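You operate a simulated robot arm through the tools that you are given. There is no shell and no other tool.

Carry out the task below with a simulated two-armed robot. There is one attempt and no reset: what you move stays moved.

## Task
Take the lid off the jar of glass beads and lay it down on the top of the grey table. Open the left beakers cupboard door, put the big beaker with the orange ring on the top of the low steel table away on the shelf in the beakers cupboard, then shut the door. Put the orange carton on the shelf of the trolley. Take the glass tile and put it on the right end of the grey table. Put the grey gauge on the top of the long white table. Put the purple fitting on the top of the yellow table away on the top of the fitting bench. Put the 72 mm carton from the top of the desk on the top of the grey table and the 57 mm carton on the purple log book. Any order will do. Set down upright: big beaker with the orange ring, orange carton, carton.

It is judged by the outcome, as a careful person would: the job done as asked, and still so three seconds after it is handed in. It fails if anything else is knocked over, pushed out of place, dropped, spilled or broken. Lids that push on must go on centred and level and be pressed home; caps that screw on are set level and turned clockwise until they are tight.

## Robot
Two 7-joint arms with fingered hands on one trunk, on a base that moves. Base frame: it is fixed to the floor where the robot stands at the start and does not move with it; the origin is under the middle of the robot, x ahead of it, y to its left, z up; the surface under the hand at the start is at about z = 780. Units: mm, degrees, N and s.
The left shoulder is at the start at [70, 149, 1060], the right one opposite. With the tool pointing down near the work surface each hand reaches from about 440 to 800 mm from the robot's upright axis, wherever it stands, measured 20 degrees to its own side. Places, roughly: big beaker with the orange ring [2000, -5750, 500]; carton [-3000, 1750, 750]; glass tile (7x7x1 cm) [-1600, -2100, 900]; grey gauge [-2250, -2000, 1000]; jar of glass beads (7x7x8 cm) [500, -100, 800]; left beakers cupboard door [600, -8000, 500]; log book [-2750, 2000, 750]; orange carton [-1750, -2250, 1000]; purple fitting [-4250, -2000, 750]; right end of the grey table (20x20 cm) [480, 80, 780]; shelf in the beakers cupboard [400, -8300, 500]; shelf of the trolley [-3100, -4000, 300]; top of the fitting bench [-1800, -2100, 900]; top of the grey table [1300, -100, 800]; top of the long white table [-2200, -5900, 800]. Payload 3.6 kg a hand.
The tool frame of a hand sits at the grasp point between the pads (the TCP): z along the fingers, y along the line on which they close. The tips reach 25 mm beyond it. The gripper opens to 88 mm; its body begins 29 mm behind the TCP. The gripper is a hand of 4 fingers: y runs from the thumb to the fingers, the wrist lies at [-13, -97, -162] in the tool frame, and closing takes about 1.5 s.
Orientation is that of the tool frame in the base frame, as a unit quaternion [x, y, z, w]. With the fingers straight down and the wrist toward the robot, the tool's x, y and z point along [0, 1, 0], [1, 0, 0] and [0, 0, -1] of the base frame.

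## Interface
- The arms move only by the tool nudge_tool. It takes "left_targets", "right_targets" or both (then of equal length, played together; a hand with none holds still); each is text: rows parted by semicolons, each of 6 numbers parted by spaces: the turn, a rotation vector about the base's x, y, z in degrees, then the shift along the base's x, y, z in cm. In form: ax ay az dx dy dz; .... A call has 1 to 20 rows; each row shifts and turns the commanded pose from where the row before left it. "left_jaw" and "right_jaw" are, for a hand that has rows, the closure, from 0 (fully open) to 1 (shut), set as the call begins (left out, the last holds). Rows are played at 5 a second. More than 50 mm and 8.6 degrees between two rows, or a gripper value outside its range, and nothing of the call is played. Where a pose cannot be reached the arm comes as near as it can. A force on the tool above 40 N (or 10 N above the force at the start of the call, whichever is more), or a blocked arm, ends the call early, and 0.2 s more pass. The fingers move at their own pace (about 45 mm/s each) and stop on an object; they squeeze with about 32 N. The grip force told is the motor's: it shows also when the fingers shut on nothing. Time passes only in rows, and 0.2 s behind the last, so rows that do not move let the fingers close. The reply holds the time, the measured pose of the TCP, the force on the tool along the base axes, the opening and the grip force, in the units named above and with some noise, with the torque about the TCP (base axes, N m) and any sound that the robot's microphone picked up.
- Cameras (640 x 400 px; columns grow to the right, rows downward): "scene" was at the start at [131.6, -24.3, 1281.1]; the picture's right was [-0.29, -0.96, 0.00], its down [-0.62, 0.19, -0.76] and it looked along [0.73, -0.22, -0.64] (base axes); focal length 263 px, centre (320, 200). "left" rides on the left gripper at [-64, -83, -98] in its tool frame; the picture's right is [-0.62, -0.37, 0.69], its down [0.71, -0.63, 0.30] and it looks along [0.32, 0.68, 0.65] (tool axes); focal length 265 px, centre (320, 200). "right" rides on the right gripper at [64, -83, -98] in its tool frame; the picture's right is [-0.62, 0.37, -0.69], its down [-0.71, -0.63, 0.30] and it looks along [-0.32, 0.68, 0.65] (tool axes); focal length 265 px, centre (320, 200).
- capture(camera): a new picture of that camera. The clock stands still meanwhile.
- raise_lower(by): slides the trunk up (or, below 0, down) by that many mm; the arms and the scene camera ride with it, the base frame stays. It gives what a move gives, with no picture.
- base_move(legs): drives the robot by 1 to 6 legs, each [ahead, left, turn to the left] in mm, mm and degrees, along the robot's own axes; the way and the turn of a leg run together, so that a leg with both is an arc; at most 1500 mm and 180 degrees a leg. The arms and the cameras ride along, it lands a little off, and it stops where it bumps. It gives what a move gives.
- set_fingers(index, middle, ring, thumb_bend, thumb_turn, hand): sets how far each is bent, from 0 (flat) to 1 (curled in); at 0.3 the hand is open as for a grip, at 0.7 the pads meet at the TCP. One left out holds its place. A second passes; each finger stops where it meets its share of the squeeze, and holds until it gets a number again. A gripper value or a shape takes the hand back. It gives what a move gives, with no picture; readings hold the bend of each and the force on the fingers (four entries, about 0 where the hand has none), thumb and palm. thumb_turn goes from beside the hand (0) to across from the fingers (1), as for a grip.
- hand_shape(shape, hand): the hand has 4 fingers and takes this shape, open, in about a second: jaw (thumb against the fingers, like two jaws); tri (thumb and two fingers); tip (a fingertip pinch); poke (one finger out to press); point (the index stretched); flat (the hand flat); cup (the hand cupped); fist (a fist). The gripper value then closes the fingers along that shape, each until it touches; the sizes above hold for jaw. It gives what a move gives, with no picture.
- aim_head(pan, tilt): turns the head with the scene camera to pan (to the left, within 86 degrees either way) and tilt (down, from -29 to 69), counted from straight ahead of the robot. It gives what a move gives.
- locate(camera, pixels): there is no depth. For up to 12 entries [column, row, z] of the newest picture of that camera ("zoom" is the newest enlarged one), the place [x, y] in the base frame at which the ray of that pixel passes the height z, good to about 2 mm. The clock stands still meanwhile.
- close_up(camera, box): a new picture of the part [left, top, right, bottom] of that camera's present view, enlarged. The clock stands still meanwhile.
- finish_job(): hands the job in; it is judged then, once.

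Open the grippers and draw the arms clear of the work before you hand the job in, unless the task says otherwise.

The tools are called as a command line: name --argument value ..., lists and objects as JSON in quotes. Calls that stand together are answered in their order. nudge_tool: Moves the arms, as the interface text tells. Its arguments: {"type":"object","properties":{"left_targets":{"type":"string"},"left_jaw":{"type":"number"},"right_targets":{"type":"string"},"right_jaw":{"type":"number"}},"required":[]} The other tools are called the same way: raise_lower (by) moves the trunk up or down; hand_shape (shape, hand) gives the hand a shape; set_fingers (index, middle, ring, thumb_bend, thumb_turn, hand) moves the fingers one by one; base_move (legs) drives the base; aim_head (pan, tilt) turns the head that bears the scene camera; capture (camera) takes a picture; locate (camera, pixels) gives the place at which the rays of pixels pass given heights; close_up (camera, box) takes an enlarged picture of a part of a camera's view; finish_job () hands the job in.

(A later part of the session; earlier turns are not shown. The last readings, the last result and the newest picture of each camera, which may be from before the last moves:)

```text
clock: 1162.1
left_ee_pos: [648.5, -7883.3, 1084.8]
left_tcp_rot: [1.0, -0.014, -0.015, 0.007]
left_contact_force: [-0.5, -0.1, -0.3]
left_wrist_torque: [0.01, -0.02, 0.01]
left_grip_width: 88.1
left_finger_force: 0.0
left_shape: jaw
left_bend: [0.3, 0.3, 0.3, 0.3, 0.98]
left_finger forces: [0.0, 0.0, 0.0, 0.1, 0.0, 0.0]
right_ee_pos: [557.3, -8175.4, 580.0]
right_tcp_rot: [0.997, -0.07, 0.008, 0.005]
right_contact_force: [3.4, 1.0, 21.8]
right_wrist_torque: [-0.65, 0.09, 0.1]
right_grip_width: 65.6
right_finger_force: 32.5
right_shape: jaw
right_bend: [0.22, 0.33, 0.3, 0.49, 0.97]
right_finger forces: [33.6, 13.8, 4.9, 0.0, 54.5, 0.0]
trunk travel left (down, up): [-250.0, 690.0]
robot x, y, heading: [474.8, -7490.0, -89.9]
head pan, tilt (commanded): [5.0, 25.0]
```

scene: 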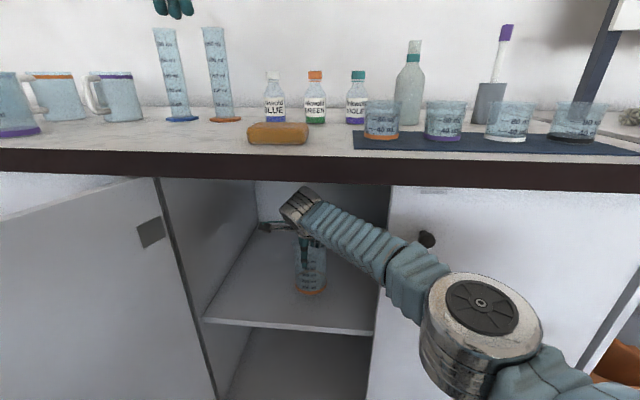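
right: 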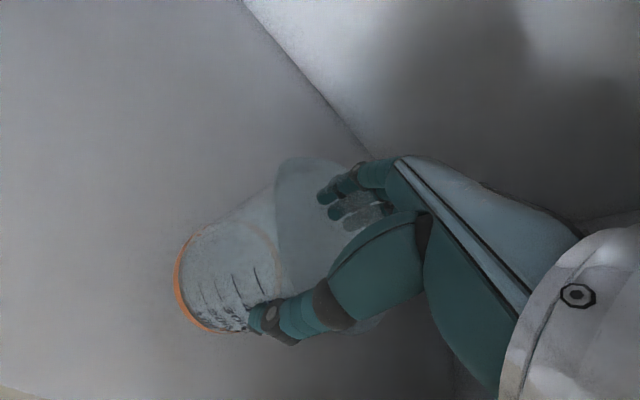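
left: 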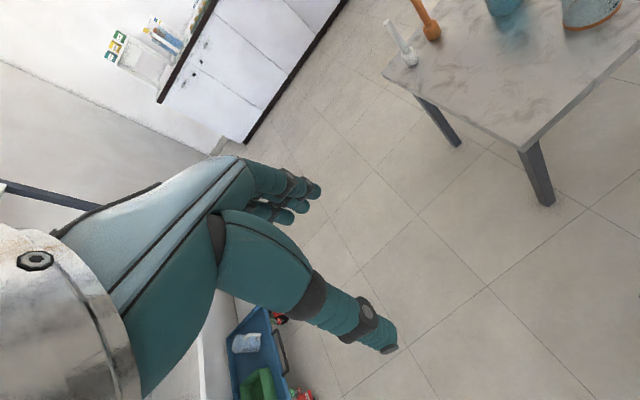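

I ease up a little more.

nudge_tool --right_targets "0 0 0 0 0 0.2; 0 0 0 0 0 0.15; 0 0 0 0 0 0" --right_jaw 1

close_up --camera "right" --box '[140, 130, 460, 370]'

```text
clock: 1162.9
left_ee_pos: [647.6, -7884.4, 1083.7]
left_tcp_rot: [1.0, -0.014, -0.013, 0.005]
left_contact_force: [-0.4, -0.3, 0.1]
left_wrist_torque: [0.0, 0.0, -0.03]
left_grip_width: 87.9
left_finger_force: 0.1
left_shape: jaw
left_bend: [0.3, 0.3, 0.3, 0.3, 0.98]
left_finger forces: [0.0, 0.0, 0.0, 0.0, 0.0, 0.1]
right_ee_pos: [555.4, -8173.3, 581.3]
right_tcp_rot: [0.997, -0.07, 0.007, 0.003]
right_contact_force: [2.3, -2.7, 11.5]
right_wrist_torque: [-0.66, 0.06, 0.17]
right_grip_width: 65.4
right_finger_force: 32.2
right_shape: jaw
right_bend: [0.22, 0.33, 0.3, 0.49, 0.97]
right_finger forces: [34.5, 14.1, 5.3, 0.0, 51.2, 0.0]
trunk travel left (down, up): [-250.0, 690.0]
robot x, y, heading: [476.6, -7490.5, -89.7]
head pan, tilt (commanded): [5.0, 25.0]
```

```text
1.67 times, centred on (300, 250) of right
```

zoom: 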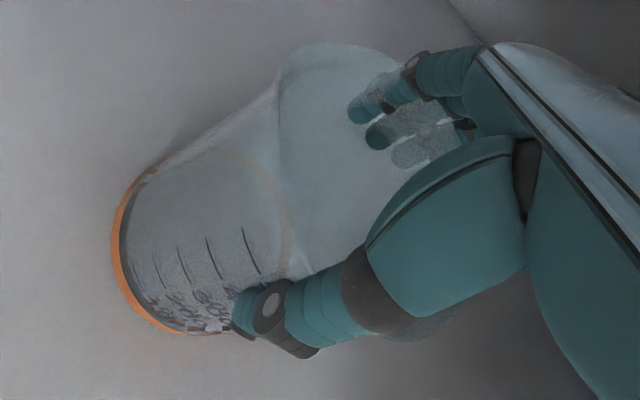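

11 N remains. I open the fingers wide to release the beaker.

set_fingers --hand "right" --index 0.12 --middle 0.12 --ring 0.12 --thumb_bend 0.12

capture --camera "right"

close_up --camera "scene" --box '[240, 160, 440, 320]'

```text
clock: 1163.9
left_ee_pos: [648.0, -7886.4, 1082.9]
left_tcp_rot: [1.0, -0.014, -0.013, 0.005]
left_contact_force: [-0.3, 0.2, -0.4]
left_wrist_torque: [-0.02, 0.03, -0.01]
left_grip_width: 88.1
left_finger_force: 0.0
left_shape: jaw
left_bend: [0.3, 0.3, 0.3, 0.3, 0.98]
left_finger forces: [0.0, 0.1, 0.0, 0.0, 0.0, 0.0]
right_ee_pos: [555.2, -8174.6, 580.8]
right_tcp_rot: [0.997, -0.071, 0.007, 0.002]
right_contact_force: [0.1, -0.1, -0.1]
right_wrist_torque: [0.0, 0.02, 0.04]
right_grip_width: 116.4
right_finger_force: 0.2
right_shape: fingers
right_bend: [0.12, 0.12, 0.12, 0.12, 1.0]
right_finger forces: [0.0, 0.0, 0.0, 0.0, 0.0, 0.1]
trunk travel left (down, up): [-250.0, 690.0]
robot x, y, heading: [473.7, -7492.2, -90.0]
head pan, tilt (commanded): [5.0, 25.0]
```

```text
taken
```

right: 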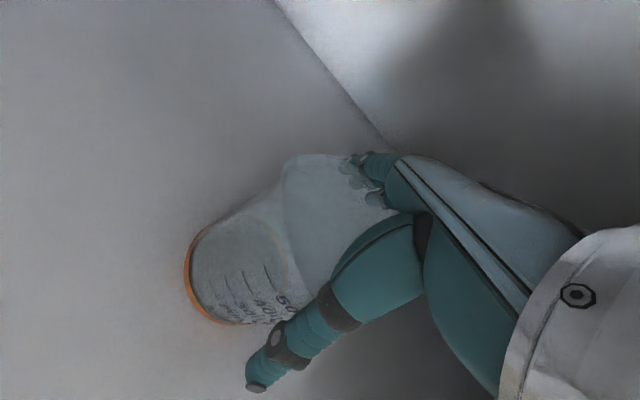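

```text
2.50 times, centred on (340, 240) of scene
```

zoom: 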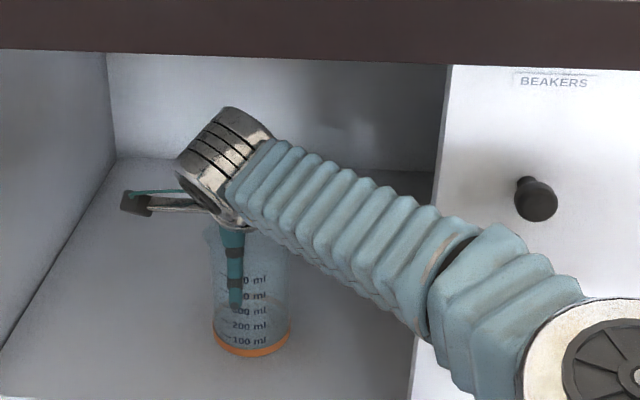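

The beaker stands free. There is not enough headroom to lift the hand off it, so I raise 15 mm and slide sideways (+x) with the base in two steps, so that the beaker leaves between thumb and fingers.

nudge_tool --right_targets "0 0 0 0 0 0.5; 0 0 0 0 0 0.5; 0 0 0 0 0 0.5; 0 0 0 0 0 0"

base_move --legs '[[0, 50, 0]]'

capture --camera "right"

close_up --camera "scene" --box '[240, 160, 440, 320]'

```text
clock: 1164.9
left_ee_pos: [648.5, -7886.5, 1083.3]
left_tcp_rot: [1.0, -0.014, -0.015, 0.005]
left_contact_force: [-1.0, 0.3, -0.7]
left_wrist_torque: [-0.01, 0.03, 0.01]
left_grip_width: 88.0
left_finger_force: 0.1
left_shape: jaw
left_bend: [0.3, 0.3, 0.3, 0.3, 0.98]
left_finger forces: [0.0, 0.0, 0.1, 0.0, 0.1, 0.0]
right_ee_pos: [555.7, -8173.8, 594.5]
right_tcp_rot: [0.997, -0.071, 0.007, 0.001]
right_contact_force: [-0.2, 0.0, 0.3]
right_wrist_torque: [-0.03, 0.01, 0.01]
right_grip_width: 116.8
right_finger_force: 0.1
right_shape: fingers
right_bend: [0.12, 0.12, 0.12, 0.12, 1.0]
right_finger forces: [0.1, 0.0, 0.0, 0.0, 0.0, 0.0]
trunk travel left (down, up): [-250.0, 690.0]
robot x, y, heading: [470.6, -7491.1, -90.1]
head pan, tilt (commanded): [5.0, 25.0]
```

```text
clock: 1166.2
left_ee_pos: [699.7, -7887.5, 1082.0]
left_tcp_rot: [1.0, -0.012, -0.02, 0.005]
left_contact_force: [-0.2, -0.7, 0.0]
left_wrist_torque: [0.02, 0.04, -0.01]
left_grip_width: 87.7
left_finger_force: 0.0
left_shape: jaw
left_bend: [0.3, 0.3, 0.3, 0.3, 0.98]
left_finger forces: [0.1, 0.0, 0.1, 0.1, 0.0, 0.1]
right_ee_pos: [607.3, -8173.3, 593.9]
right_tcp_rot: [0.997, -0.071, 0.007, 0.002]
right_contact_force: [0.6, 0.4, 0.4]
right_wrist_torque: [0.01, 0.0, 0.04]
right_grip_width: 116.9
right_finger_force: 0.1
right_shape: fingers
right_bend: [0.12, 0.12, 0.12, 0.12, 1.0]
right_finger forces: [0.0, 0.0, 0.0, 0.1, 0.1, 0.1]
trunk travel left (down, up): [-250.0, 690.0]
robot x, y, heading: [528.4, -7492.6, -89.8]
head pan, tilt (commanded): [5.0, 25.0]
```

```text
taken
```

right: 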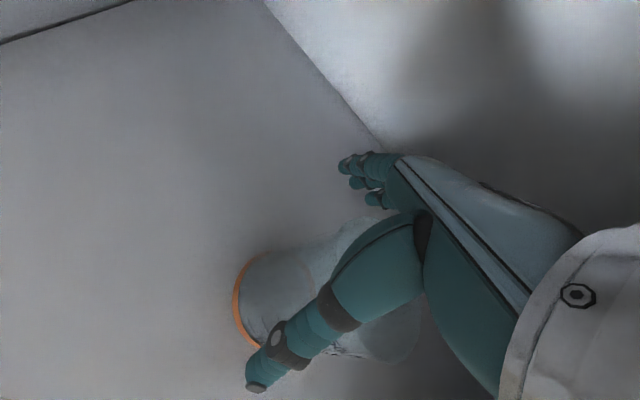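

```text
2.50 times, centred on (340, 240) of scene
```

zoom: 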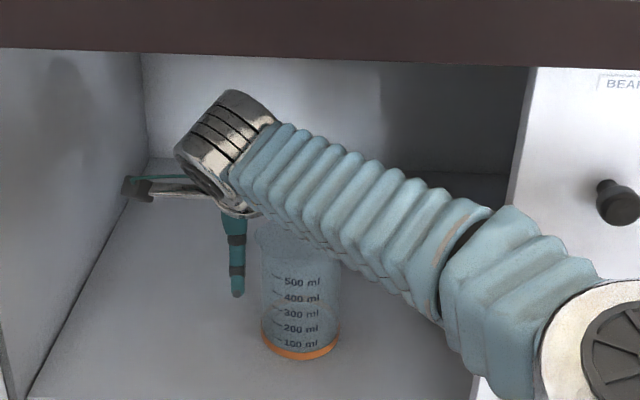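

The hand has slid 52 mm without contact. I check the clearance between my base and the open door on the left before the last 42 mm.

aim_head --pan 55 --tilt 60

capture --camera "scene"

```text
clock: 1167.3
left_ee_pos: [699.7, -7886.8, 1083.1]
left_tcp_rot: [1.0, -0.012, -0.02, 0.005]
left_contact_force: [0.0, 0.1, 0.0]
left_wrist_torque: [0.01, 0.0, -0.01]
left_grip_width: 87.7
left_finger_force: 0.2
left_shape: jaw
left_bend: [0.3, 0.3, 0.3, 0.3, 0.98]
left_finger forces: [0.0, 0.0, 0.0, 0.0, 0.0, 0.1]
right_ee_pos: [607.5, -8172.4, 594.1]
right_tcp_rot: [0.998, -0.069, 0.007, 0.001]
right_contact_force: [-0.1, -0.6, -0.3]
right_wrist_torque: [-0.01, 0.01, -0.01]
right_grip_width: 116.7
right_finger_force: 0.3
right_shape: fingers
right_bend: [0.12, 0.12, 0.12, 0.12, 1.0]
right_finger forces: [0.0, 0.0, 0.0, 0.0, 0.1, 0.0]
trunk travel left (down, up): [-250.0, 690.0]
robot x, y, heading: [525.9, -7489.6, -89.9]
head pan, tilt (commanded): [55.0, 60.0]
```

```text
taken
```

scene: 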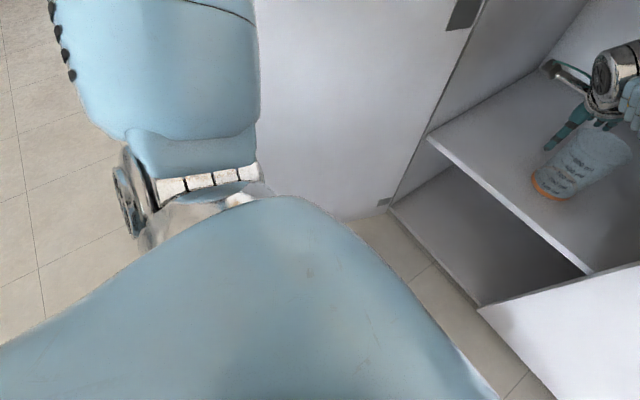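

The door and my base keep apart. I shift the remaining 42 mm left.

base_move --legs '[[0, 42, 0]]'

aim_head --pan 5 --tilt 25

capture --camera "right"

close_up --camera "scene" --box '[200, 160, 440, 340]'

```text
clock: 1168.6
left_ee_pos: [744.8, -7886.6, 1082.8]
left_tcp_rot: [1.0, -0.009, -0.023, 0.006]
left_contact_force: [0.1, 0.0, 0.2]
left_wrist_torque: [-0.02, 0.0, -0.06]
left_grip_width: 88.0
left_finger_force: 0.1
left_shape: jaw
left_bend: [0.3, 0.3, 0.3, 0.3, 0.98]
left_finger forces: [0.1, 0.0, 0.0, 0.1, 0.0, 0.0]
right_ee_pos: [648.1, -8174.1, 593.6]
right_tcp_rot: [0.998, -0.069, 0.006, 0.002]
right_contact_force: [0.1, -0.9, 0.3]
right_wrist_torque: [0.0, 0.0, -0.01]
right_grip_width: 116.8
right_finger_force: 0.1
right_shape: fingers
right_bend: [0.12, 0.12, 0.12, 0.12, 1.0]
right_finger forces: [0.0, 0.1, 0.0, 0.0, 0.1, 0.0]
trunk travel left (down, up): [-250.0, 690.0]
robot x, y, heading: [573.6, -7489.6, -89.9]
head pan, tilt (commanded): [55.0, 60.0]
```

```text
clock: 1169.8
left_ee_pos: [743.3, -7885.6, 1083.1]
left_tcp_rot: [1.0, -0.009, -0.023, 0.005]
left_contact_force: [0.6, -0.2, 0.0]
left_wrist_torque: [0.0, 0.01, -0.03]
left_grip_width: 87.9
left_finger_force: 0.1
left_shape: jaw
left_bend: [0.3, 0.3, 0.3, 0.3, 0.98]
left_finger forces: [0.0, 0.0, 0.0, 0.1, 0.0, 0.1]
right_ee_pos: [647.2, -8172.8, 593.3]
right_tcp_rot: [0.998, -0.069, 0.007, 0.002]
right_contact_force: [0.1, 0.2, 0.1]
right_wrist_torque: [0.04, -0.02, -0.01]
right_grip_width: 116.7
right_finger_force: 0.1
right_shape: fingers
right_bend: [0.12, 0.12, 0.12, 0.12, 1.0]
right_finger forces: [0.1, 0.0, 0.1, 0.1, 0.1, 0.0]
trunk travel left (down, up): [-250.0, 690.0]
robot x, y, heading: [571.7, -7492.6, -90.0]
head pan, tilt (commanded): [5.0, 25.0]
```

```text
taken
```

right: 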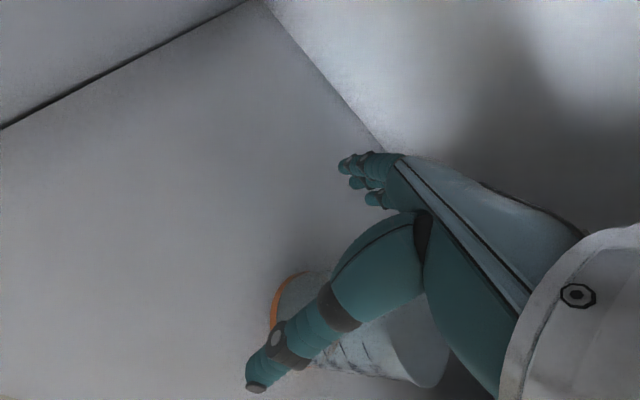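

```text
2.22 times, centred on (320, 250) of scene
```

zoom: 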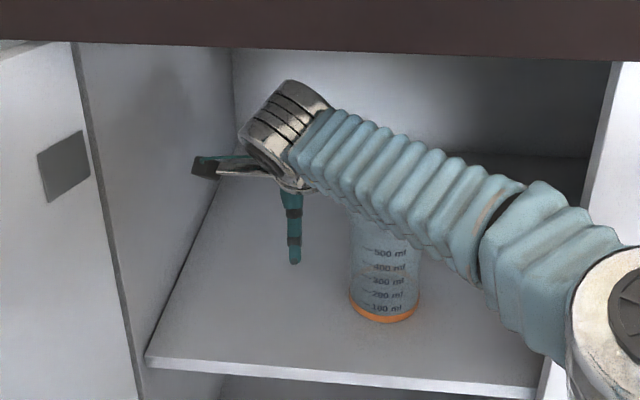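

The hand is 93 mm beside the beaker. I check the beaker's place, then square the hand's yaw and withdraw diagonally (+x, +y) out of the cupboard.

locate --camera "zoom" --pixels '[[384, 308, 470], [350, 300, 470], [420, 300, 470]]'

nudge_tool --right_targets "0 0 8 0 0 0; 0 0 0 0.8 0.5 0; 0 0 0 0.8 0.8 0; 0 0 0 0.6 1.2 0; 0 0 0 0 0 0"

capture --camera "right"

close_up --camera "scene" --box '[200, 160, 440, 340]'

```text
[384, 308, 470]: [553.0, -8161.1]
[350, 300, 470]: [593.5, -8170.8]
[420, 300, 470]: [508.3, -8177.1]
```

```text
clock: 1171.0
left_ee_pos: [743.4, -7887.9, 1082.8]
left_tcp_rot: [1.0, -0.009, -0.023, 0.005]
left_contact_force: [-0.4, -0.2, 0.7]
left_wrist_torque: [0.03, -0.01, 0.02]
left_grip_width: 88.0
left_finger_force: 0.0
left_shape: jaw
left_bend: [0.3, 0.3, 0.3, 0.3, 0.98]
left_finger forces: [0.1, 0.1, 0.1, 0.0, 0.1, 0.0]
right_ee_pos: [668.8, -8147.5, 594.7]
right_tcp_rot: [1.0, 0.002, 0.007, 0.001]
right_contact_force: [-0.1, -0.8, 0.0]
right_wrist_torque: [-0.01, -0.01, -0.03]
right_grip_width: 116.9
right_finger_force: 0.1
right_shape: fingers
right_bend: [0.12, 0.12, 0.12, 0.12, 1.0]
right_finger forces: [0.0, 0.1, 0.0, 0.0, 0.1, 0.0]
trunk travel left (down, up): [-250.0, 690.0]
robot x, y, heading: [567.1, -7492.0, -90.0]
head pan, tilt (commanded): [5.0, 25.0]
```

```text
taken
```

right: 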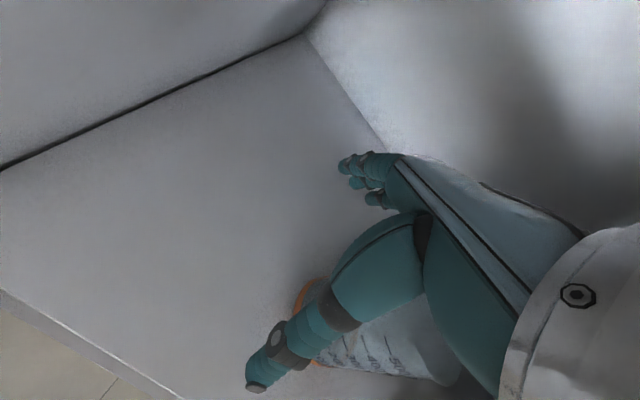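

```text
2.22 times, centred on (320, 250) of scene
```

zoom: 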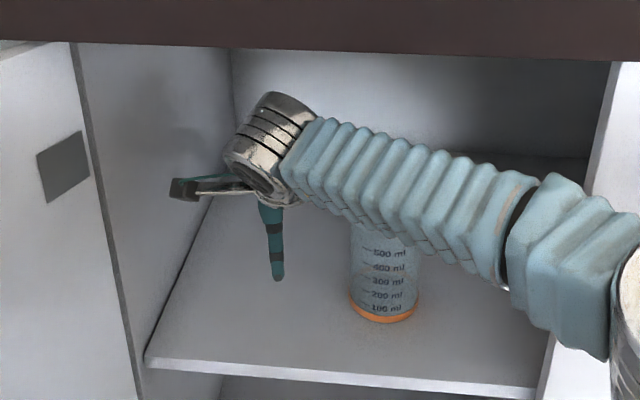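

The hand is clear of the beaker. I back the base out by 230 mm.

base_move --legs '[[-230, 0, 0]]'

capture --camera "scene"

capture --camera "right"

```text
clock: 1174.5
left_ee_pos: [742.5, -7654.1, 1082.9]
left_tcp_rot: [1.0, -0.008, -0.025, 0.005]
left_contact_force: [-0.3, -0.8, 0.0]
left_wrist_torque: [0.01, 0.0, -0.01]
left_grip_width: 87.9
left_finger_force: 0.0
left_shape: jaw
left_bend: [0.3, 0.3, 0.3, 0.3, 0.98]
left_finger forces: [0.1, 0.0, 0.0, 0.1, 0.0, 0.1]
right_ee_pos: [670.2, -7915.2, 594.3]
right_tcp_rot: [1.0, 0.001, 0.007, 0.001]
right_contact_force: [0.0, 0.4, 0.4]
right_wrist_torque: [-0.03, -0.03, -0.02]
right_grip_width: 116.7
right_finger_force: 0.0
right_shape: fingers
right_bend: [0.12, 0.12, 0.12, 0.12, 1.0]
right_finger forces: [0.0, 0.1, 0.0, 0.1, 0.1, 0.0]
trunk travel left (down, up): [-250.0, 690.0]
robot x, y, heading: [569.8, -7261.0, -90.0]
head pan, tilt (commanded): [5.0, 25.0]
```

```text
taken
```

scene: 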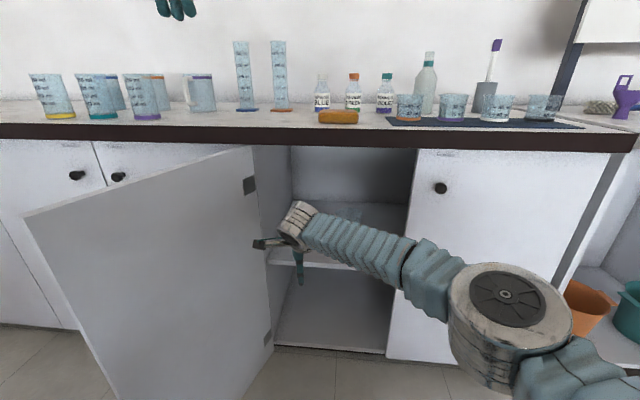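

```text
taken
```

right: 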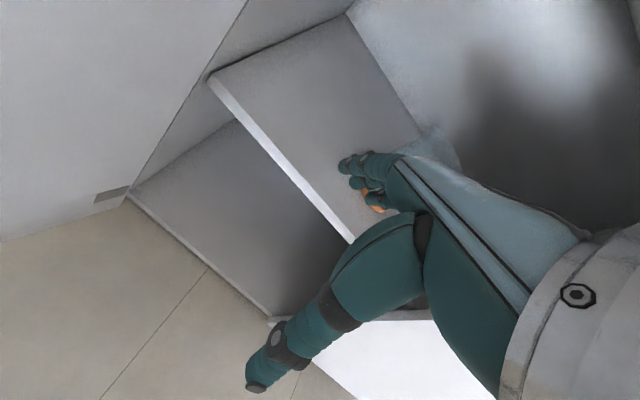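

The beaker stands alone on the shelf. I draw the right hand back to my right side, and raise the trunk again.

nudge_tool --right_targets "0 0 0 -2 2 0; 0 0 0 -4 2 0; 0 0 0 -4 2 0; 0 0 0 -4 1 0; 0 0 0 -4 1 0; 0 0 0 -4 1 0; 0 0 0 -4 0 0; 0 0 0 -4 0 0; 0 0 0 -3 0 0; 0 0 0 0 0 0" --right_jaw 0

raise_lower --by 300

capture --camera "scene"

close_up --camera "scene" --box '[240, 200, 420, 380]'

```text
clock: 1176.7
left_ee_pos: [745.5, -7654.7, 1081.8]
left_tcp_rot: [1.0, -0.008, -0.025, 0.005]
left_contact_force: [-0.4, 0.2, -0.2]
left_wrist_torque: [-0.02, -0.01, -0.02]
left_grip_width: 88.0
left_finger_force: 0.0
left_shape: jaw
left_bend: [0.3, 0.3, 0.3, 0.3, 0.98]
left_finger forces: [0.0, 0.1, 0.0, 0.1, 0.1, 0.1]
right_ee_pos: [338.7, -7825.7, 593.7]
right_tcp_rot: [1.0, 0.001, 0.006, 0.001]
right_contact_force: [0.1, 0.1, -0.1]
right_wrist_torque: [0.01, 0.0, -0.01]
right_grip_width: 87.9
right_finger_force: 0.1
right_shape: jaw
right_bend: [0.3, 0.3, 0.3, 0.3, 0.98]
right_finger forces: [0.0, 0.1, 0.0, 0.0, 0.0, 0.0]
trunk travel left (down, up): [-250.0, 690.0]
robot x, y, heading: [571.2, -7259.4, -90.0]
head pan, tilt (commanded): [5.0, 25.0]
```

```text
clock: 1179.7
left_ee_pos: [744.7, -7655.0, 1382.3]
left_tcp_rot: [1.0, -0.008, -0.025, 0.005]
left_contact_force: [-1.4, 0.2, -0.1]
left_wrist_torque: [0.0, 0.01, 0.02]
left_grip_width: 87.8
left_finger_force: 0.0
left_shape: jaw
left_bend: [0.3, 0.3, 0.3, 0.3, 0.98]
left_finger forces: [0.0, 0.0, 0.1, 0.0, 0.0, 0.0]
right_ee_pos: [339.2, -7824.5, 893.6]
right_tcp_rot: [1.0, 0.001, 0.006, 0.001]
right_contact_force: [0.7, -0.6, -0.7]
right_wrist_torque: [0.0, 0.0, 0.01]
right_grip_width: 88.0
right_finger_force: 0.1
right_shape: jaw
right_bend: [0.3, 0.3, 0.3, 0.3, 0.98]
right_finger forces: [0.0, 0.0, 0.0, 0.0, 0.0, 0.0]
trunk travel left (down, up): [-550.0, 390.0]
robot x, y, heading: [571.8, -7258.1, -90.0]
head pan, tilt (commanded): [5.0, 25.0]
```

```text
taken
```

scene: 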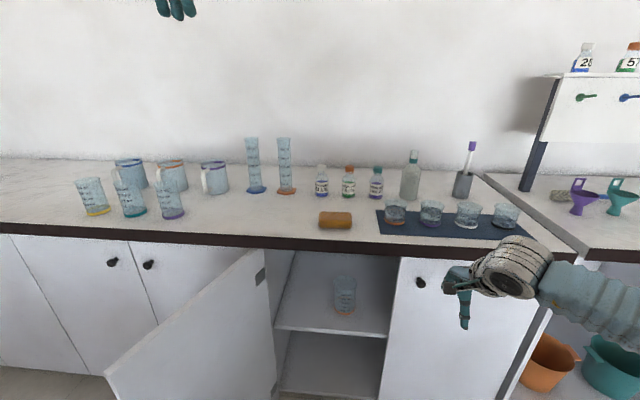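

```text
2.22 times, centred on (330, 290) of scene
```

zoom: 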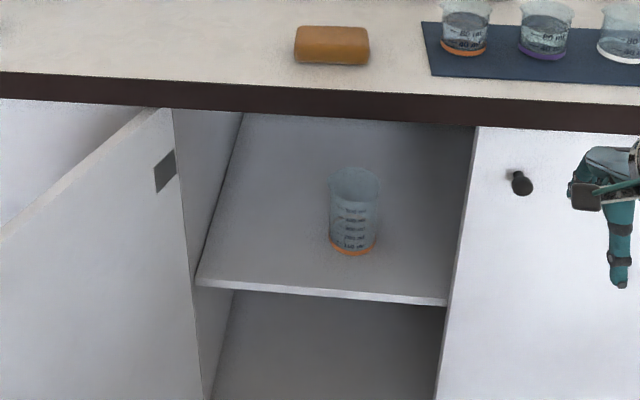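

The beaker stands upright inside. Now I bring the left hand over to the outer side of the door: down to z≈1000 and then out to x≈1010.

nudge_tool --left_targets "0 0 0 0 0 -4; 0 0 0 0 0 -4; 0 0 0 0 0 -4; 0 0 0 0 0 -4; 0 0 0 0 0 -4; 0 0 0 0 -1 -4; 0 0 0 0 -1 -4; 0 0 0 0 -1 -4; 0 0 0 0 -1 -4; 0 0 0 4 -1 0; 0 0 0 4 0 0; 0 0 0 4 0 0; 0 0 0 4 0 0; 0 0 0 4 0 0; 0 0 0 4 0 0; 0 0 0 3.5 0 0; 0 0 0 0 0 0" --right_targets "0 0 0 0 1 1; 0 0 0 0 1 1; 0 0 0 0 1 1; 0 0 0 0 1 1; 0 0 0 0 1 1; 0 0 0 0 1 1; 0 0 0 0 1 1; 0 0 0 0 1 1; 0 0 0 0 1 1; 0 0 0 0 1 1; 0 0 0 0 0 1; 0 0 0 0 0 1; 0 0 0 0 0 1; 0 0 0 0 0 1; 0 0 0 0 0 1; 0 0 0 0 0 0; 0 0 0 0 0 0" --left_jaw 1 --right_jaw 0

aim_head --pan 25 --tilt 35

capture --camera "scene"

```text
clock: 1183.3
left_ee_pos: [1018.8, -7704.7, 1022.4]
left_tcp_rot: [1.0, -0.008, -0.024, 0.005]
left_contact_force: [0.7, 0.5, -0.2]
left_wrist_torque: [0.0, 0.03, 0.03]
left_grip_width: 0.0
left_finger_force: 32.1
left_shape: jaw
left_bend: [0.7, 0.7, 0.7, 0.4, 1.0]
left_finger forces: [0.0, 0.0, 0.0, 0.0, 0.1, 0.0]
right_ee_pos: [336.0, -7724.2, 1044.6]
right_tcp_rot: [1.0, 0.001, 0.008, 0.002]
right_contact_force: [0.1, -0.1, -0.2]
right_wrist_torque: [0.01, 0.04, 0.0]
right_grip_width: 87.8
right_finger_force: 0.1
right_shape: jaw
right_bend: [0.3, 0.3, 0.3, 0.3, 0.98]
right_finger forces: [0.1, 0.0, 0.0, 0.0, 0.0, 0.1]
trunk travel left (down, up): [-550.0, 390.0]
robot x, y, heading: [569.5, -7257.9, -90.2]
head pan, tilt (commanded): [5.0, 25.0]
```

```text
clock: 1184.2
left_ee_pos: [1018.0, -7704.8, 1021.1]
left_tcp_rot: [1.0, -0.008, -0.024, 0.005]
left_contact_force: [0.3, 0.8, -0.1]
left_wrist_torque: [-0.02, -0.01, -0.02]
left_grip_width: 0.0
left_finger_force: 31.8
left_shape: jaw
left_bend: [0.7, 0.7, 0.7, 0.41, 1.0]
left_finger forces: [0.0, 0.0, 0.0, 0.1, 0.0, 0.0]
right_ee_pos: [337.6, -7723.7, 1045.3]
right_tcp_rot: [1.0, 0.001, 0.007, 0.001]
right_contact_force: [0.8, 0.7, -0.4]
right_wrist_torque: [0.0, 0.0, 0.01]
right_grip_width: 88.0
right_finger_force: 0.0
right_shape: jaw
right_bend: [0.3, 0.3, 0.3, 0.3, 0.98]
right_finger forces: [0.0, 0.0, 0.0, 0.0, 0.0, 0.1]
trunk travel left (down, up): [-550.0, 390.0]
robot x, y, heading: [571.4, -7258.0, -89.9]
head pan, tilt (commanded): [25.0, 35.0]
```

```text
taken
```

scene: 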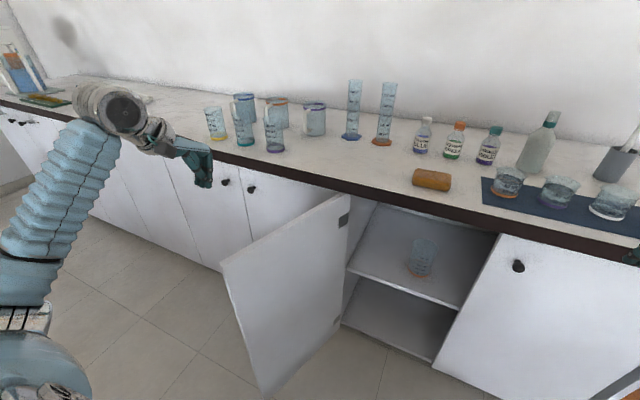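

I locate the door's top edge to know its present angle.

locate --camera "scene" --pixels '[[222, 264, 848], [349, 194, 848], [262, 396, 88]]'

```text
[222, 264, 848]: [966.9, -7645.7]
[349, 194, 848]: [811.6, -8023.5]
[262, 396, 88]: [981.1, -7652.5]
```

The door is at 112°. I back up 80 mm so that its swing clears my base, then lower the left hand beside the outer face.

base_move --legs '[[-80, 0, 0]]'

nudge_tool --left_targets "0 0 0 1 -4 0; 0 0 0 0 -4 0; 0 0 0 0 -1 -4; 0 0 0 0 0 -4; 0 0 0 0 0 -4; 0 0 0 0 0 -4; 0 0 0 0 0 -4; 0 0 0 0 0 -2; 0 0 0 0 0 0" --left_jaw 1

capture --camera "scene"

capture --camera "left"

```text
clock: 1185.8
left_ee_pos: [1020.5, -7628.7, 1019.3]
left_tcp_rot: [1.0, -0.007, -0.026, 0.005]
left_contact_force: [1.1, 0.7, -0.1]
left_wrist_torque: [0.01, 0.0, 0.0]
left_grip_width: 0.3
left_finger_force: 32.6
left_shape: jaw
left_bend: [0.7, 0.7, 0.7, 0.74, 1.0]
left_finger forces: [0.0, 0.1, 0.1, 0.2, 0.0, 0.0]
right_ee_pos: [338.3, -7648.1, 1043.9]
right_tcp_rot: [1.0, 0.001, 0.008, 0.0]
right_contact_force: [0.3, 0.6, -0.4]
right_wrist_torque: [0.03, 0.0, -0.02]
right_grip_width: 87.9
right_finger_force: 0.0
right_shape: jaw
right_bend: [0.3, 0.3, 0.3, 0.3, 0.98]
right_finger forces: [0.0, 0.0, 0.0, 0.0, 0.1, 0.1]
trunk travel left (down, up): [-550.0, 390.0]
robot x, y, heading: [574.4, -7176.2, -90.0]
head pan, tilt (commanded): [25.0, 35.0]
```

```text
clock: 1187.8
left_ee_pos: [1029.3, -7722.9, 800.0]
left_tcp_rot: [1.0, -0.008, -0.024, 0.005]
left_contact_force: [0.0, -0.3, 0.2]
left_wrist_torque: [-0.04, -0.03, -0.01]
left_grip_width: 0.0
left_finger_force: 32.2
left_shape: jaw
left_bend: [0.7, 0.7, 0.7, 0.74, 1.0]
left_finger forces: [0.0, 0.0, 0.1, 0.0, 0.1, 0.1]
right_ee_pos: [337.4, -7647.1, 1044.8]
right_tcp_rot: [1.0, 0.001, 0.007, 0.0]
right_contact_force: [0.3, -0.6, -0.2]
right_wrist_torque: [0.0, 0.01, 0.05]
right_grip_width: 88.0
right_finger_force: 0.1
right_shape: jaw
right_bend: [0.3, 0.3, 0.3, 0.3, 0.98]
right_finger forces: [0.1, 0.0, 0.0, 0.1, 0.0, 0.0]
trunk travel left (down, up): [-550.0, 390.0]
robot x, y, heading: [573.0, -7179.6, -90.0]
head pan, tilt (commanded): [25.0, 35.0]
```

```text
taken
```

scene: 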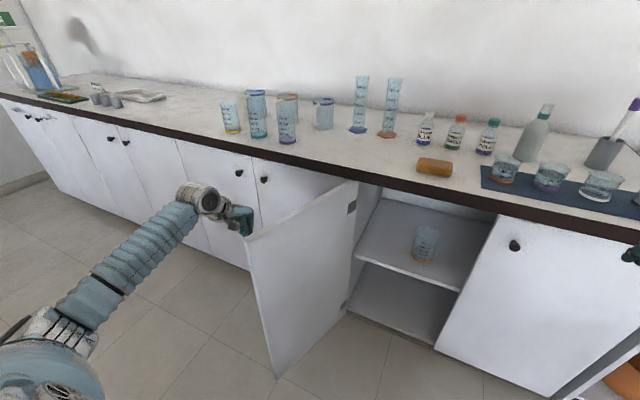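

```text
taken
```

left: 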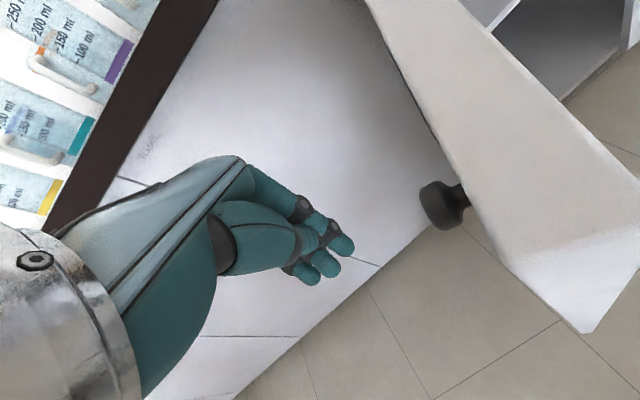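

The closed hand is on the outer side, above knob height. I push the door closed along its arc, first to about 70°.

nudge_tool --left_targets "0 0 0 -2.2 0.5 0; 0 0 0 -2.2 0.5 0; 0 0 0 -3.5 1.5 0; 0 0 0 -3.5 1.5 0; 0 0 0 -3.1 0.65 0; 0 0 0 -3.1 0.65 0; 0 0 0 -3.2 0.1 0; 0 0 0 -3.2 0.1 0; 0 0 0 -3.1 -0.5 0; 0 0 0 -3.1 -0.5 0; 0 0 0 0 0 0" --left_jaw 1

capture --camera "scene"

```text
clock: 1190.2
left_ee_pos: [726.0, -7671.6, 801.2]
left_tcp_rot: [1.0, -0.007, -0.025, 0.005]
left_contact_force: [-0.5, 0.3, 0.6]
left_wrist_torque: [0.02, -0.01, 0.0]
left_grip_width: 0.0
left_finger_force: 32.2
left_shape: jaw
left_bend: [0.7, 0.7, 0.7, 0.74, 1.0]
left_finger forces: [0.0, 0.0, 0.0, 0.0, 0.0, 0.0]
right_ee_pos: [339.1, -7646.3, 1045.2]
right_tcp_rot: [1.0, 0.001, 0.007, 0.001]
right_contact_force: [-0.9, -0.9, 1.2]
right_wrist_torque: [-0.02, 0.0, -0.02]
right_grip_width: 88.0
right_finger_force: 0.0
right_shape: jaw
right_bend: [0.3, 0.3, 0.3, 0.3, 0.98]
right_finger forces: [0.0, 0.0, 0.0, 0.1, 0.0, 0.1]
trunk travel left (down, up): [-550.0, 390.0]
robot x, y, heading: [567.6, -7174.5, -89.5]
head pan, tilt (commanded): [25.0, 35.0]
```

```text
taken
```

scene: 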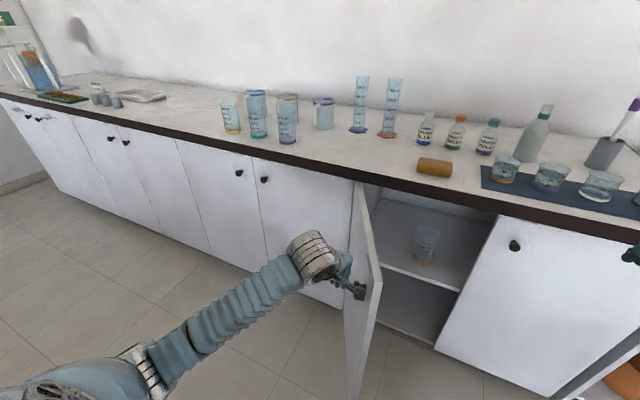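

The door follows. I continue the arc toward 30°.

nudge_tool --left_targets "0 0 0 -2.95 -1.15 0; 0 0 0 -2.95 -1.15 0; 0 0 0 -2.8 -1.5 0; 0 0 0 -2.8 -1.5 0; 0 0 0 -2.5 -1.95 0; 0 0 0 -2.5 -1.95 0; 0 0 0 -2.15 -2.35 0; 0 0 0 -2.15 -2.35 0; 0 0 0 0 0 0" --left_jaw 1

aim_head --pan 5 --tilt 35

capture --camera "scene"

```text
clock: 1192.2
left_ee_pos: [530.9, -7815.4, 795.8]
left_tcp_rot: [1.0, -0.001, -0.013, 0.003]
left_contact_force: [-0.5, 0.2, 0.2]
left_wrist_torque: [0.0, -0.02, -0.01]
left_grip_width: 0.2
left_finger_force: 32.2
left_shape: jaw
left_bend: [0.7, 0.7, 0.7, 0.74, 1.0]
left_finger forces: [0.0, 0.1, 0.0, 0.0, 0.1, 0.0]
right_ee_pos: [338.4, -7646.0, 1044.9]
right_tcp_rot: [1.0, 0.001, 0.008, 0.0]
right_contact_force: [-0.2, -0.3, -0.5]
right_wrist_torque: [-0.02, -0.02, 0.01]
right_grip_width: 87.9
right_finger_force: 0.0
right_shape: jaw
right_bend: [0.3, 0.3, 0.3, 0.3, 0.98]
right_finger forces: [0.0, 0.0, 0.0, 0.0, 0.0, 0.1]
trunk travel left (down, up): [-550.0, 390.0]
robot x, y, heading: [574.3, -7178.3, -90.1]
head pan, tilt (commanded): [25.0, 35.0]
```

```text
clock: 1193.0
left_ee_pos: [531.9, -7816.1, 798.5]
left_tcp_rot: [1.0, -0.001, -0.016, 0.006]
left_contact_force: [0.1, 1.2, 0.0]
left_wrist_torque: [-0.01, -0.03, 0.0]
left_grip_width: 0.1
left_finger_force: 31.8
left_shape: jaw
left_bend: [0.7, 0.7, 0.7, 0.74, 1.0]
left_finger forces: [0.0, 0.0, 0.1, 0.0, 0.0, 0.0]
right_ee_pos: [336.0, -7647.7, 1044.2]
right_tcp_rot: [1.0, 0.001, 0.007, 0.001]
right_contact_force: [-0.5, 0.4, 0.8]
right_wrist_torque: [0.01, 0.03, -0.02]
right_grip_width: 88.1
right_finger_force: 0.1
right_shape: jaw
right_bend: [0.3, 0.3, 0.3, 0.3, 0.98]
right_finger forces: [0.1, 0.1, 0.0, 0.0, 0.1, 0.0]
trunk travel left (down, up): [-550.0, 390.0]
robot x, y, heading: [569.5, -7175.5, -89.9]
head pan, tilt (commanded): [5.0, 35.0]
```

```text
taken
```

scene: 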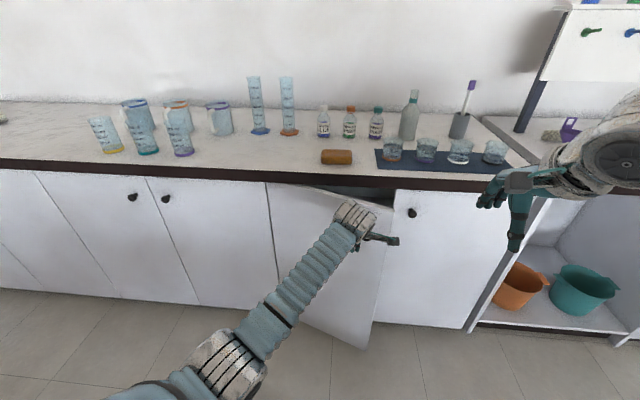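

The door is at ~27°. To avoid the counter and the knob at the end, I shift the hand 60 mm toward the hinge, lower it to z≈728, then drive the base forward to close the door.

nudge_tool --left_targets "0 0 0 0 1.5 0; 0 0 0 3 0 0; 0 0 0 3 0 0; 0 0 0 0 0 -3.5; 0 0 0 0 0 -3.5; 0 0 0 0 -1.5 0; 0 0 0 0 0 0" --left_jaw 1

capture --camera "left"

capture --camera "scene"

```text
clock: 1194.6
left_ee_pos: [580.1, -7811.9, 729.1]
left_tcp_rot: [1.0, -0.007, -0.022, 0.006]
left_contact_force: [0.5, 0.0, -0.8]
left_wrist_torque: [0.02, 0.01, 0.0]
left_grip_width: 0.2
left_finger_force: 32.0
left_shape: jaw
left_bend: [0.7, 0.7, 0.7, 0.74, 1.0]
left_finger forces: [0.1, 0.0, 0.0, 0.1, 0.0, 0.1]
right_ee_pos: [337.8, -7647.3, 1044.6]
right_tcp_rot: [1.0, 0.0, 0.007, 0.001]
right_contact_force: [0.0, 0.5, 0.5]
right_wrist_torque: [-0.04, -0.01, 0.0]
right_grip_width: 87.7
right_finger_force: 0.0
right_shape: jaw
right_bend: [0.3, 0.3, 0.3, 0.3, 0.98]
right_finger forces: [0.1, 0.0, 0.0, 0.1, 0.0, 0.0]
trunk travel left (down, up): [-550.0, 390.0]
robot x, y, heading: [572.3, -7175.9, -89.8]
head pan, tilt (commanded): [5.0, 35.0]
```

```text
taken
```

left: 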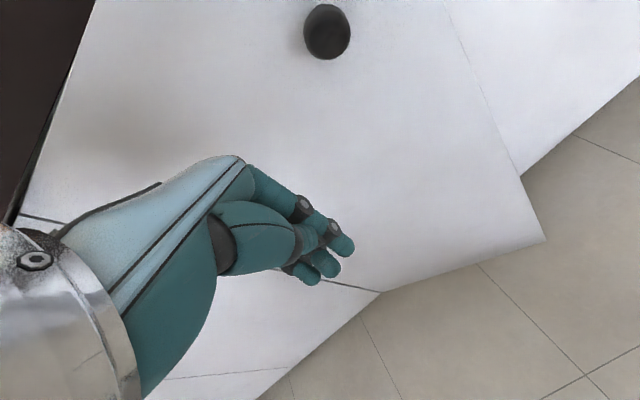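

```text
taken
```

scene: 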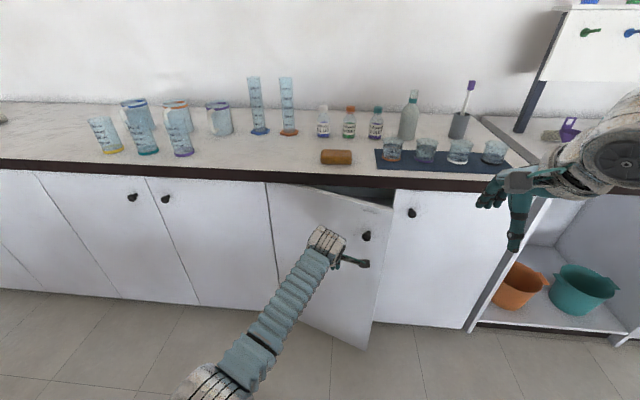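

I drive the base 120 mm ahead, pushing the door with the hand.

base_move --legs '[[120, 0, 0]]'

capture --camera "scene"

```text
clock: 1196.8
left_ee_pos: [579.8, -7932.5, 732.3]
left_tcp_rot: [1.0, -0.006, -0.024, 0.006]
left_contact_force: [0.5, 0.3, 0.7]
left_wrist_torque: [-0.03, 0.0, -0.01]
left_grip_width: 0.1
left_finger_force: 32.4
left_shape: jaw
left_bend: [0.7, 0.7, 0.7, 0.74, 1.0]
left_finger forces: [0.0, 0.0, 0.1, 0.0, 0.0, 0.0]
right_ee_pos: [339.4, -7767.2, 1044.0]
right_tcp_rot: [1.0, 0.001, 0.007, -0.001]
right_contact_force: [-0.9, -0.1, -0.4]
right_wrist_torque: [0.03, -0.01, 0.01]
right_grip_width: 88.0
right_finger_force: 0.0
right_shape: jaw
right_bend: [0.3, 0.3, 0.3, 0.3, 0.98]
right_finger forces: [0.0, 0.0, 0.1, 0.1, 0.0, 0.0]
trunk travel left (down, up): [-550.0, 390.0]
robot x, y, heading: [568.6, -7298.3, -90.0]
head pan, tilt (commanded): [5.0, 35.0]
```

```text
taken
```

scene: 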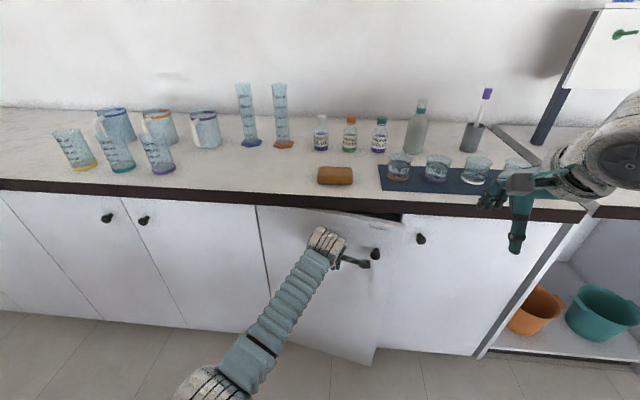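

The door is at ~12°. I push the rest with the arm in small steps until it is shut.

nudge_tool --left_targets "0 0 0 0 -1.5 0; 0 0 0 0 -1.5 0; 0 0 0 0 -1 0; 0 0 0 0 -0.6 0; 0 0 0 0 -0.5 0; 0 0 0 0 -0.4 0; 0 0 0 0 -0.4 0; 0 0 0 0 -0.3 0; 0 0 0 0 0 0" --left_jaw 1

capture --camera "scene"

close_up --camera "scene" --box '[230, 190, 490, 380]'

```text
clock: 1199.0
left_ee_pos: [608.1, -7998.2, 723.2]
left_tcp_rot: [1.0, 0.005, -0.004, 0.005]
left_contact_force: [0.3, -0.5, -0.3]
left_wrist_torque: [0.01, -0.01, 0.01]
left_grip_width: 0.1
left_finger_force: 31.7
left_shape: jaw
left_bend: [0.7, 0.7, 0.7, 0.74, 1.0]
left_finger forces: [0.0, 0.1, 0.0, 0.1, 0.1, 0.0]
right_ee_pos: [338.6, -7765.6, 1044.4]
right_tcp_rot: [1.0, 0.001, 0.007, 0.0]
right_contact_force: [0.0, 0.0, 0.2]
right_wrist_torque: [0.03, 0.0, -0.01]
right_grip_width: 87.9
right_finger_force: 0.1
right_shape: jaw
right_bend: [0.3, 0.3, 0.3, 0.3, 0.98]
right_finger forces: [0.0, 0.0, 0.0, 0.0, 0.0, 0.0]
trunk travel left (down, up): [-550.0, 390.0]
robot x, y, heading: [571.1, -7297.3, -90.0]
head pan, tilt (commanded): [5.0, 35.0]
stopped in row 9 (left hand): the arm was blocked; the commanded pose is now the measured one
```

```text
taken
```

scene: 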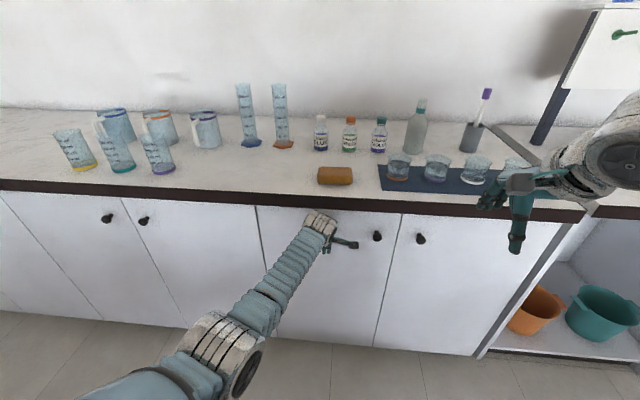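

```text
2.11 times, centred on (360, 285) of scene
```

zoom: 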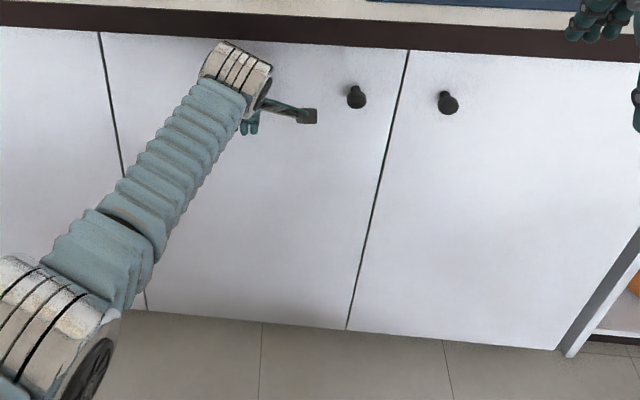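

The door looks shut. I verify the knob's position against its initial one, then withdraw the left hand.

locate --camera "scene" --pixels '[[376.5, 236, 757], [420.5, 238.5, 757], [398, 210, 848], [372, 348, 88]]'

nudge_tool --left_targets "0 0 0 0 2 0; 0 0 0 0 3 0; 0 0 0 0 4 0; 0 0 0 0 4 2; 0 0 0 0 4 4; 0 0 0 0 3 4; 0 0 0 0 2 4; 0 0 0 0 0 4; 0 0 0 0 0 4; 0 0 0 0 0 4; 0 0 0 0 0 0" --left_jaw 0

capture --camera "scene"

close_up --camera "scene" --box '[230, 180, 490, 380]'

```text
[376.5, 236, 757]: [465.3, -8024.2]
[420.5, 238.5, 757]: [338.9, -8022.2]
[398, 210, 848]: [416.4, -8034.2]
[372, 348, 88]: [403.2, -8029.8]
```

```text
refused: row 5 steps farther than a row can; nothing moved
```

```text
taken
```

scene: 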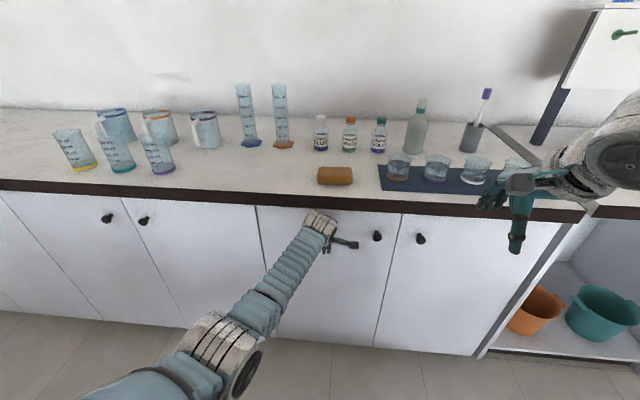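

```text
2.00 times, centred on (360, 280) of scene
```

zoom: 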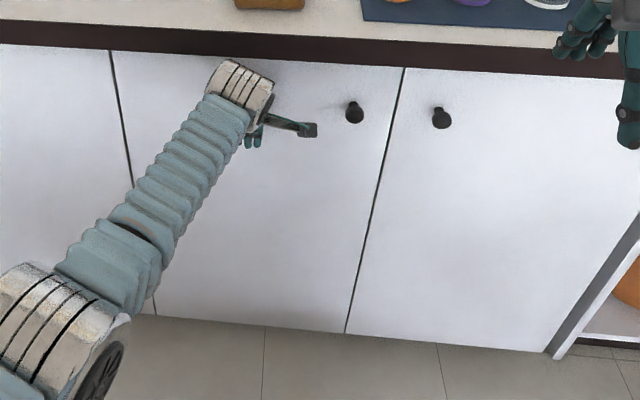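

The knob is back at (465, −8024), level with the right one: the door is shut. I withdraw the left hand with smaller steps.

nudge_tool --left_targets "0 0 0 0 2 0; 0 0 0 0 3 0; 0 0 0 0 4 0; 0 0 0 0 4 1; 0 0 0 0 3 3; 0 0 0 0 3 3; 0 0 0 0 2 4; 0 0 0 0 0 4; 0 0 0 0 0 4; 0 0 0 0 0 4; 0 0 0 0 0 0" --left_jaw 0

base_move --legs '[[-300, 0, 0]]'

capture --camera "scene"

close_up --camera "scene" --box '[220, 150, 460, 330]'

```text
clock: 1201.0
left_ee_pos: [652.6, -7789.9, 864.8]
left_tcp_rot: [0.997, 0.025, 0.073, -0.005]
left_contact_force: [0.4, 0.4, 0.1]
left_wrist_torque: [-0.01, -0.01, 0.01]
left_grip_width: 87.7
left_finger_force: 0.0
left_shape: jaw
left_bend: [0.3, 0.3, 0.3, 0.3, 0.98]
left_finger forces: [0.1, 0.0, 0.0, 0.0, 0.0, 0.1]
right_ee_pos: [337.6, -7766.2, 1044.4]
right_tcp_rot: [1.0, 0.001, 0.006, 0.0]
right_contact_force: [0.6, -0.5, 0.0]
right_wrist_torque: [-0.04, 0.01, 0.0]
right_grip_width: 87.7
right_finger_force: 0.0
right_shape: jaw
right_bend: [0.3, 0.3, 0.3, 0.3, 0.98]
right_finger forces: [0.1, 0.0, 0.1, 0.0, 0.0, 0.0]
trunk travel left (down, up): [-550.0, 390.0]
robot x, y, heading: [569.5, -7299.4, -89.8]
head pan, tilt (commanded): [5.0, 35.0]
stopped in row 9 (left hand): the arm was blocked; the commanded pose is now the measured one
```

```text
clock: 1205.4
left_ee_pos: [652.9, -7488.1, 865.3]
left_tcp_rot: [0.997, 0.026, 0.073, -0.005]
left_contact_force: [0.6, -0.3, 0.1]
left_wrist_torque: [0.0, 0.01, -0.03]
left_grip_width: 87.7
left_finger_force: 0.1
left_shape: jaw
left_bend: [0.3, 0.3, 0.3, 0.3, 0.98]
left_finger forces: [0.1, 0.0, 0.1, 0.0, 0.0, 0.0]
right_ee_pos: [337.4, -7465.2, 1044.4]
right_tcp_rot: [1.0, 0.002, 0.007, 0.0]
right_contact_force: [-0.9, -0.8, -0.3]
right_wrist_torque: [-0.03, -0.03, 0.01]
right_grip_width: 88.1
right_finger_force: 0.0
right_shape: jaw
right_bend: [0.3, 0.3, 0.3, 0.3, 0.98]
right_finger forces: [0.0, 0.0, 0.1, 0.1, 0.0, 0.0]
trunk travel left (down, up): [-550.0, 390.0]
robot x, y, heading: [568.7, -6990.4, -89.9]
head pan, tilt (commanded): [5.0, 35.0]
```

```text
taken
```

scene: 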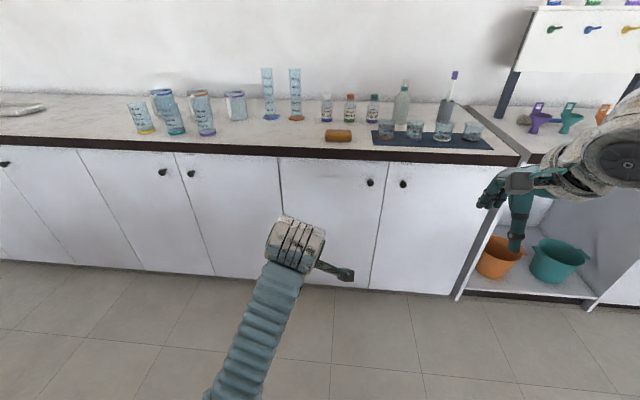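

```text
2.22 times, centred on (340, 240) of scene
```

zoom: 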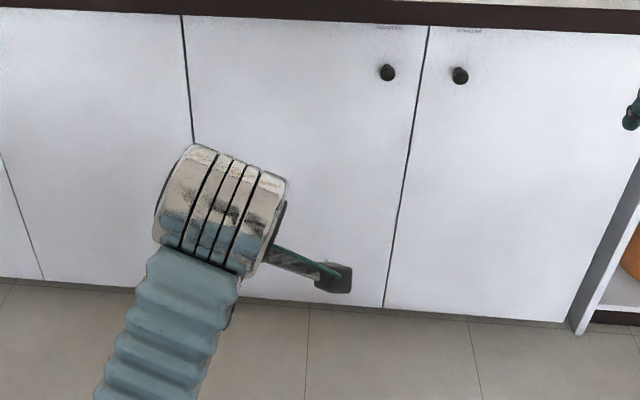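

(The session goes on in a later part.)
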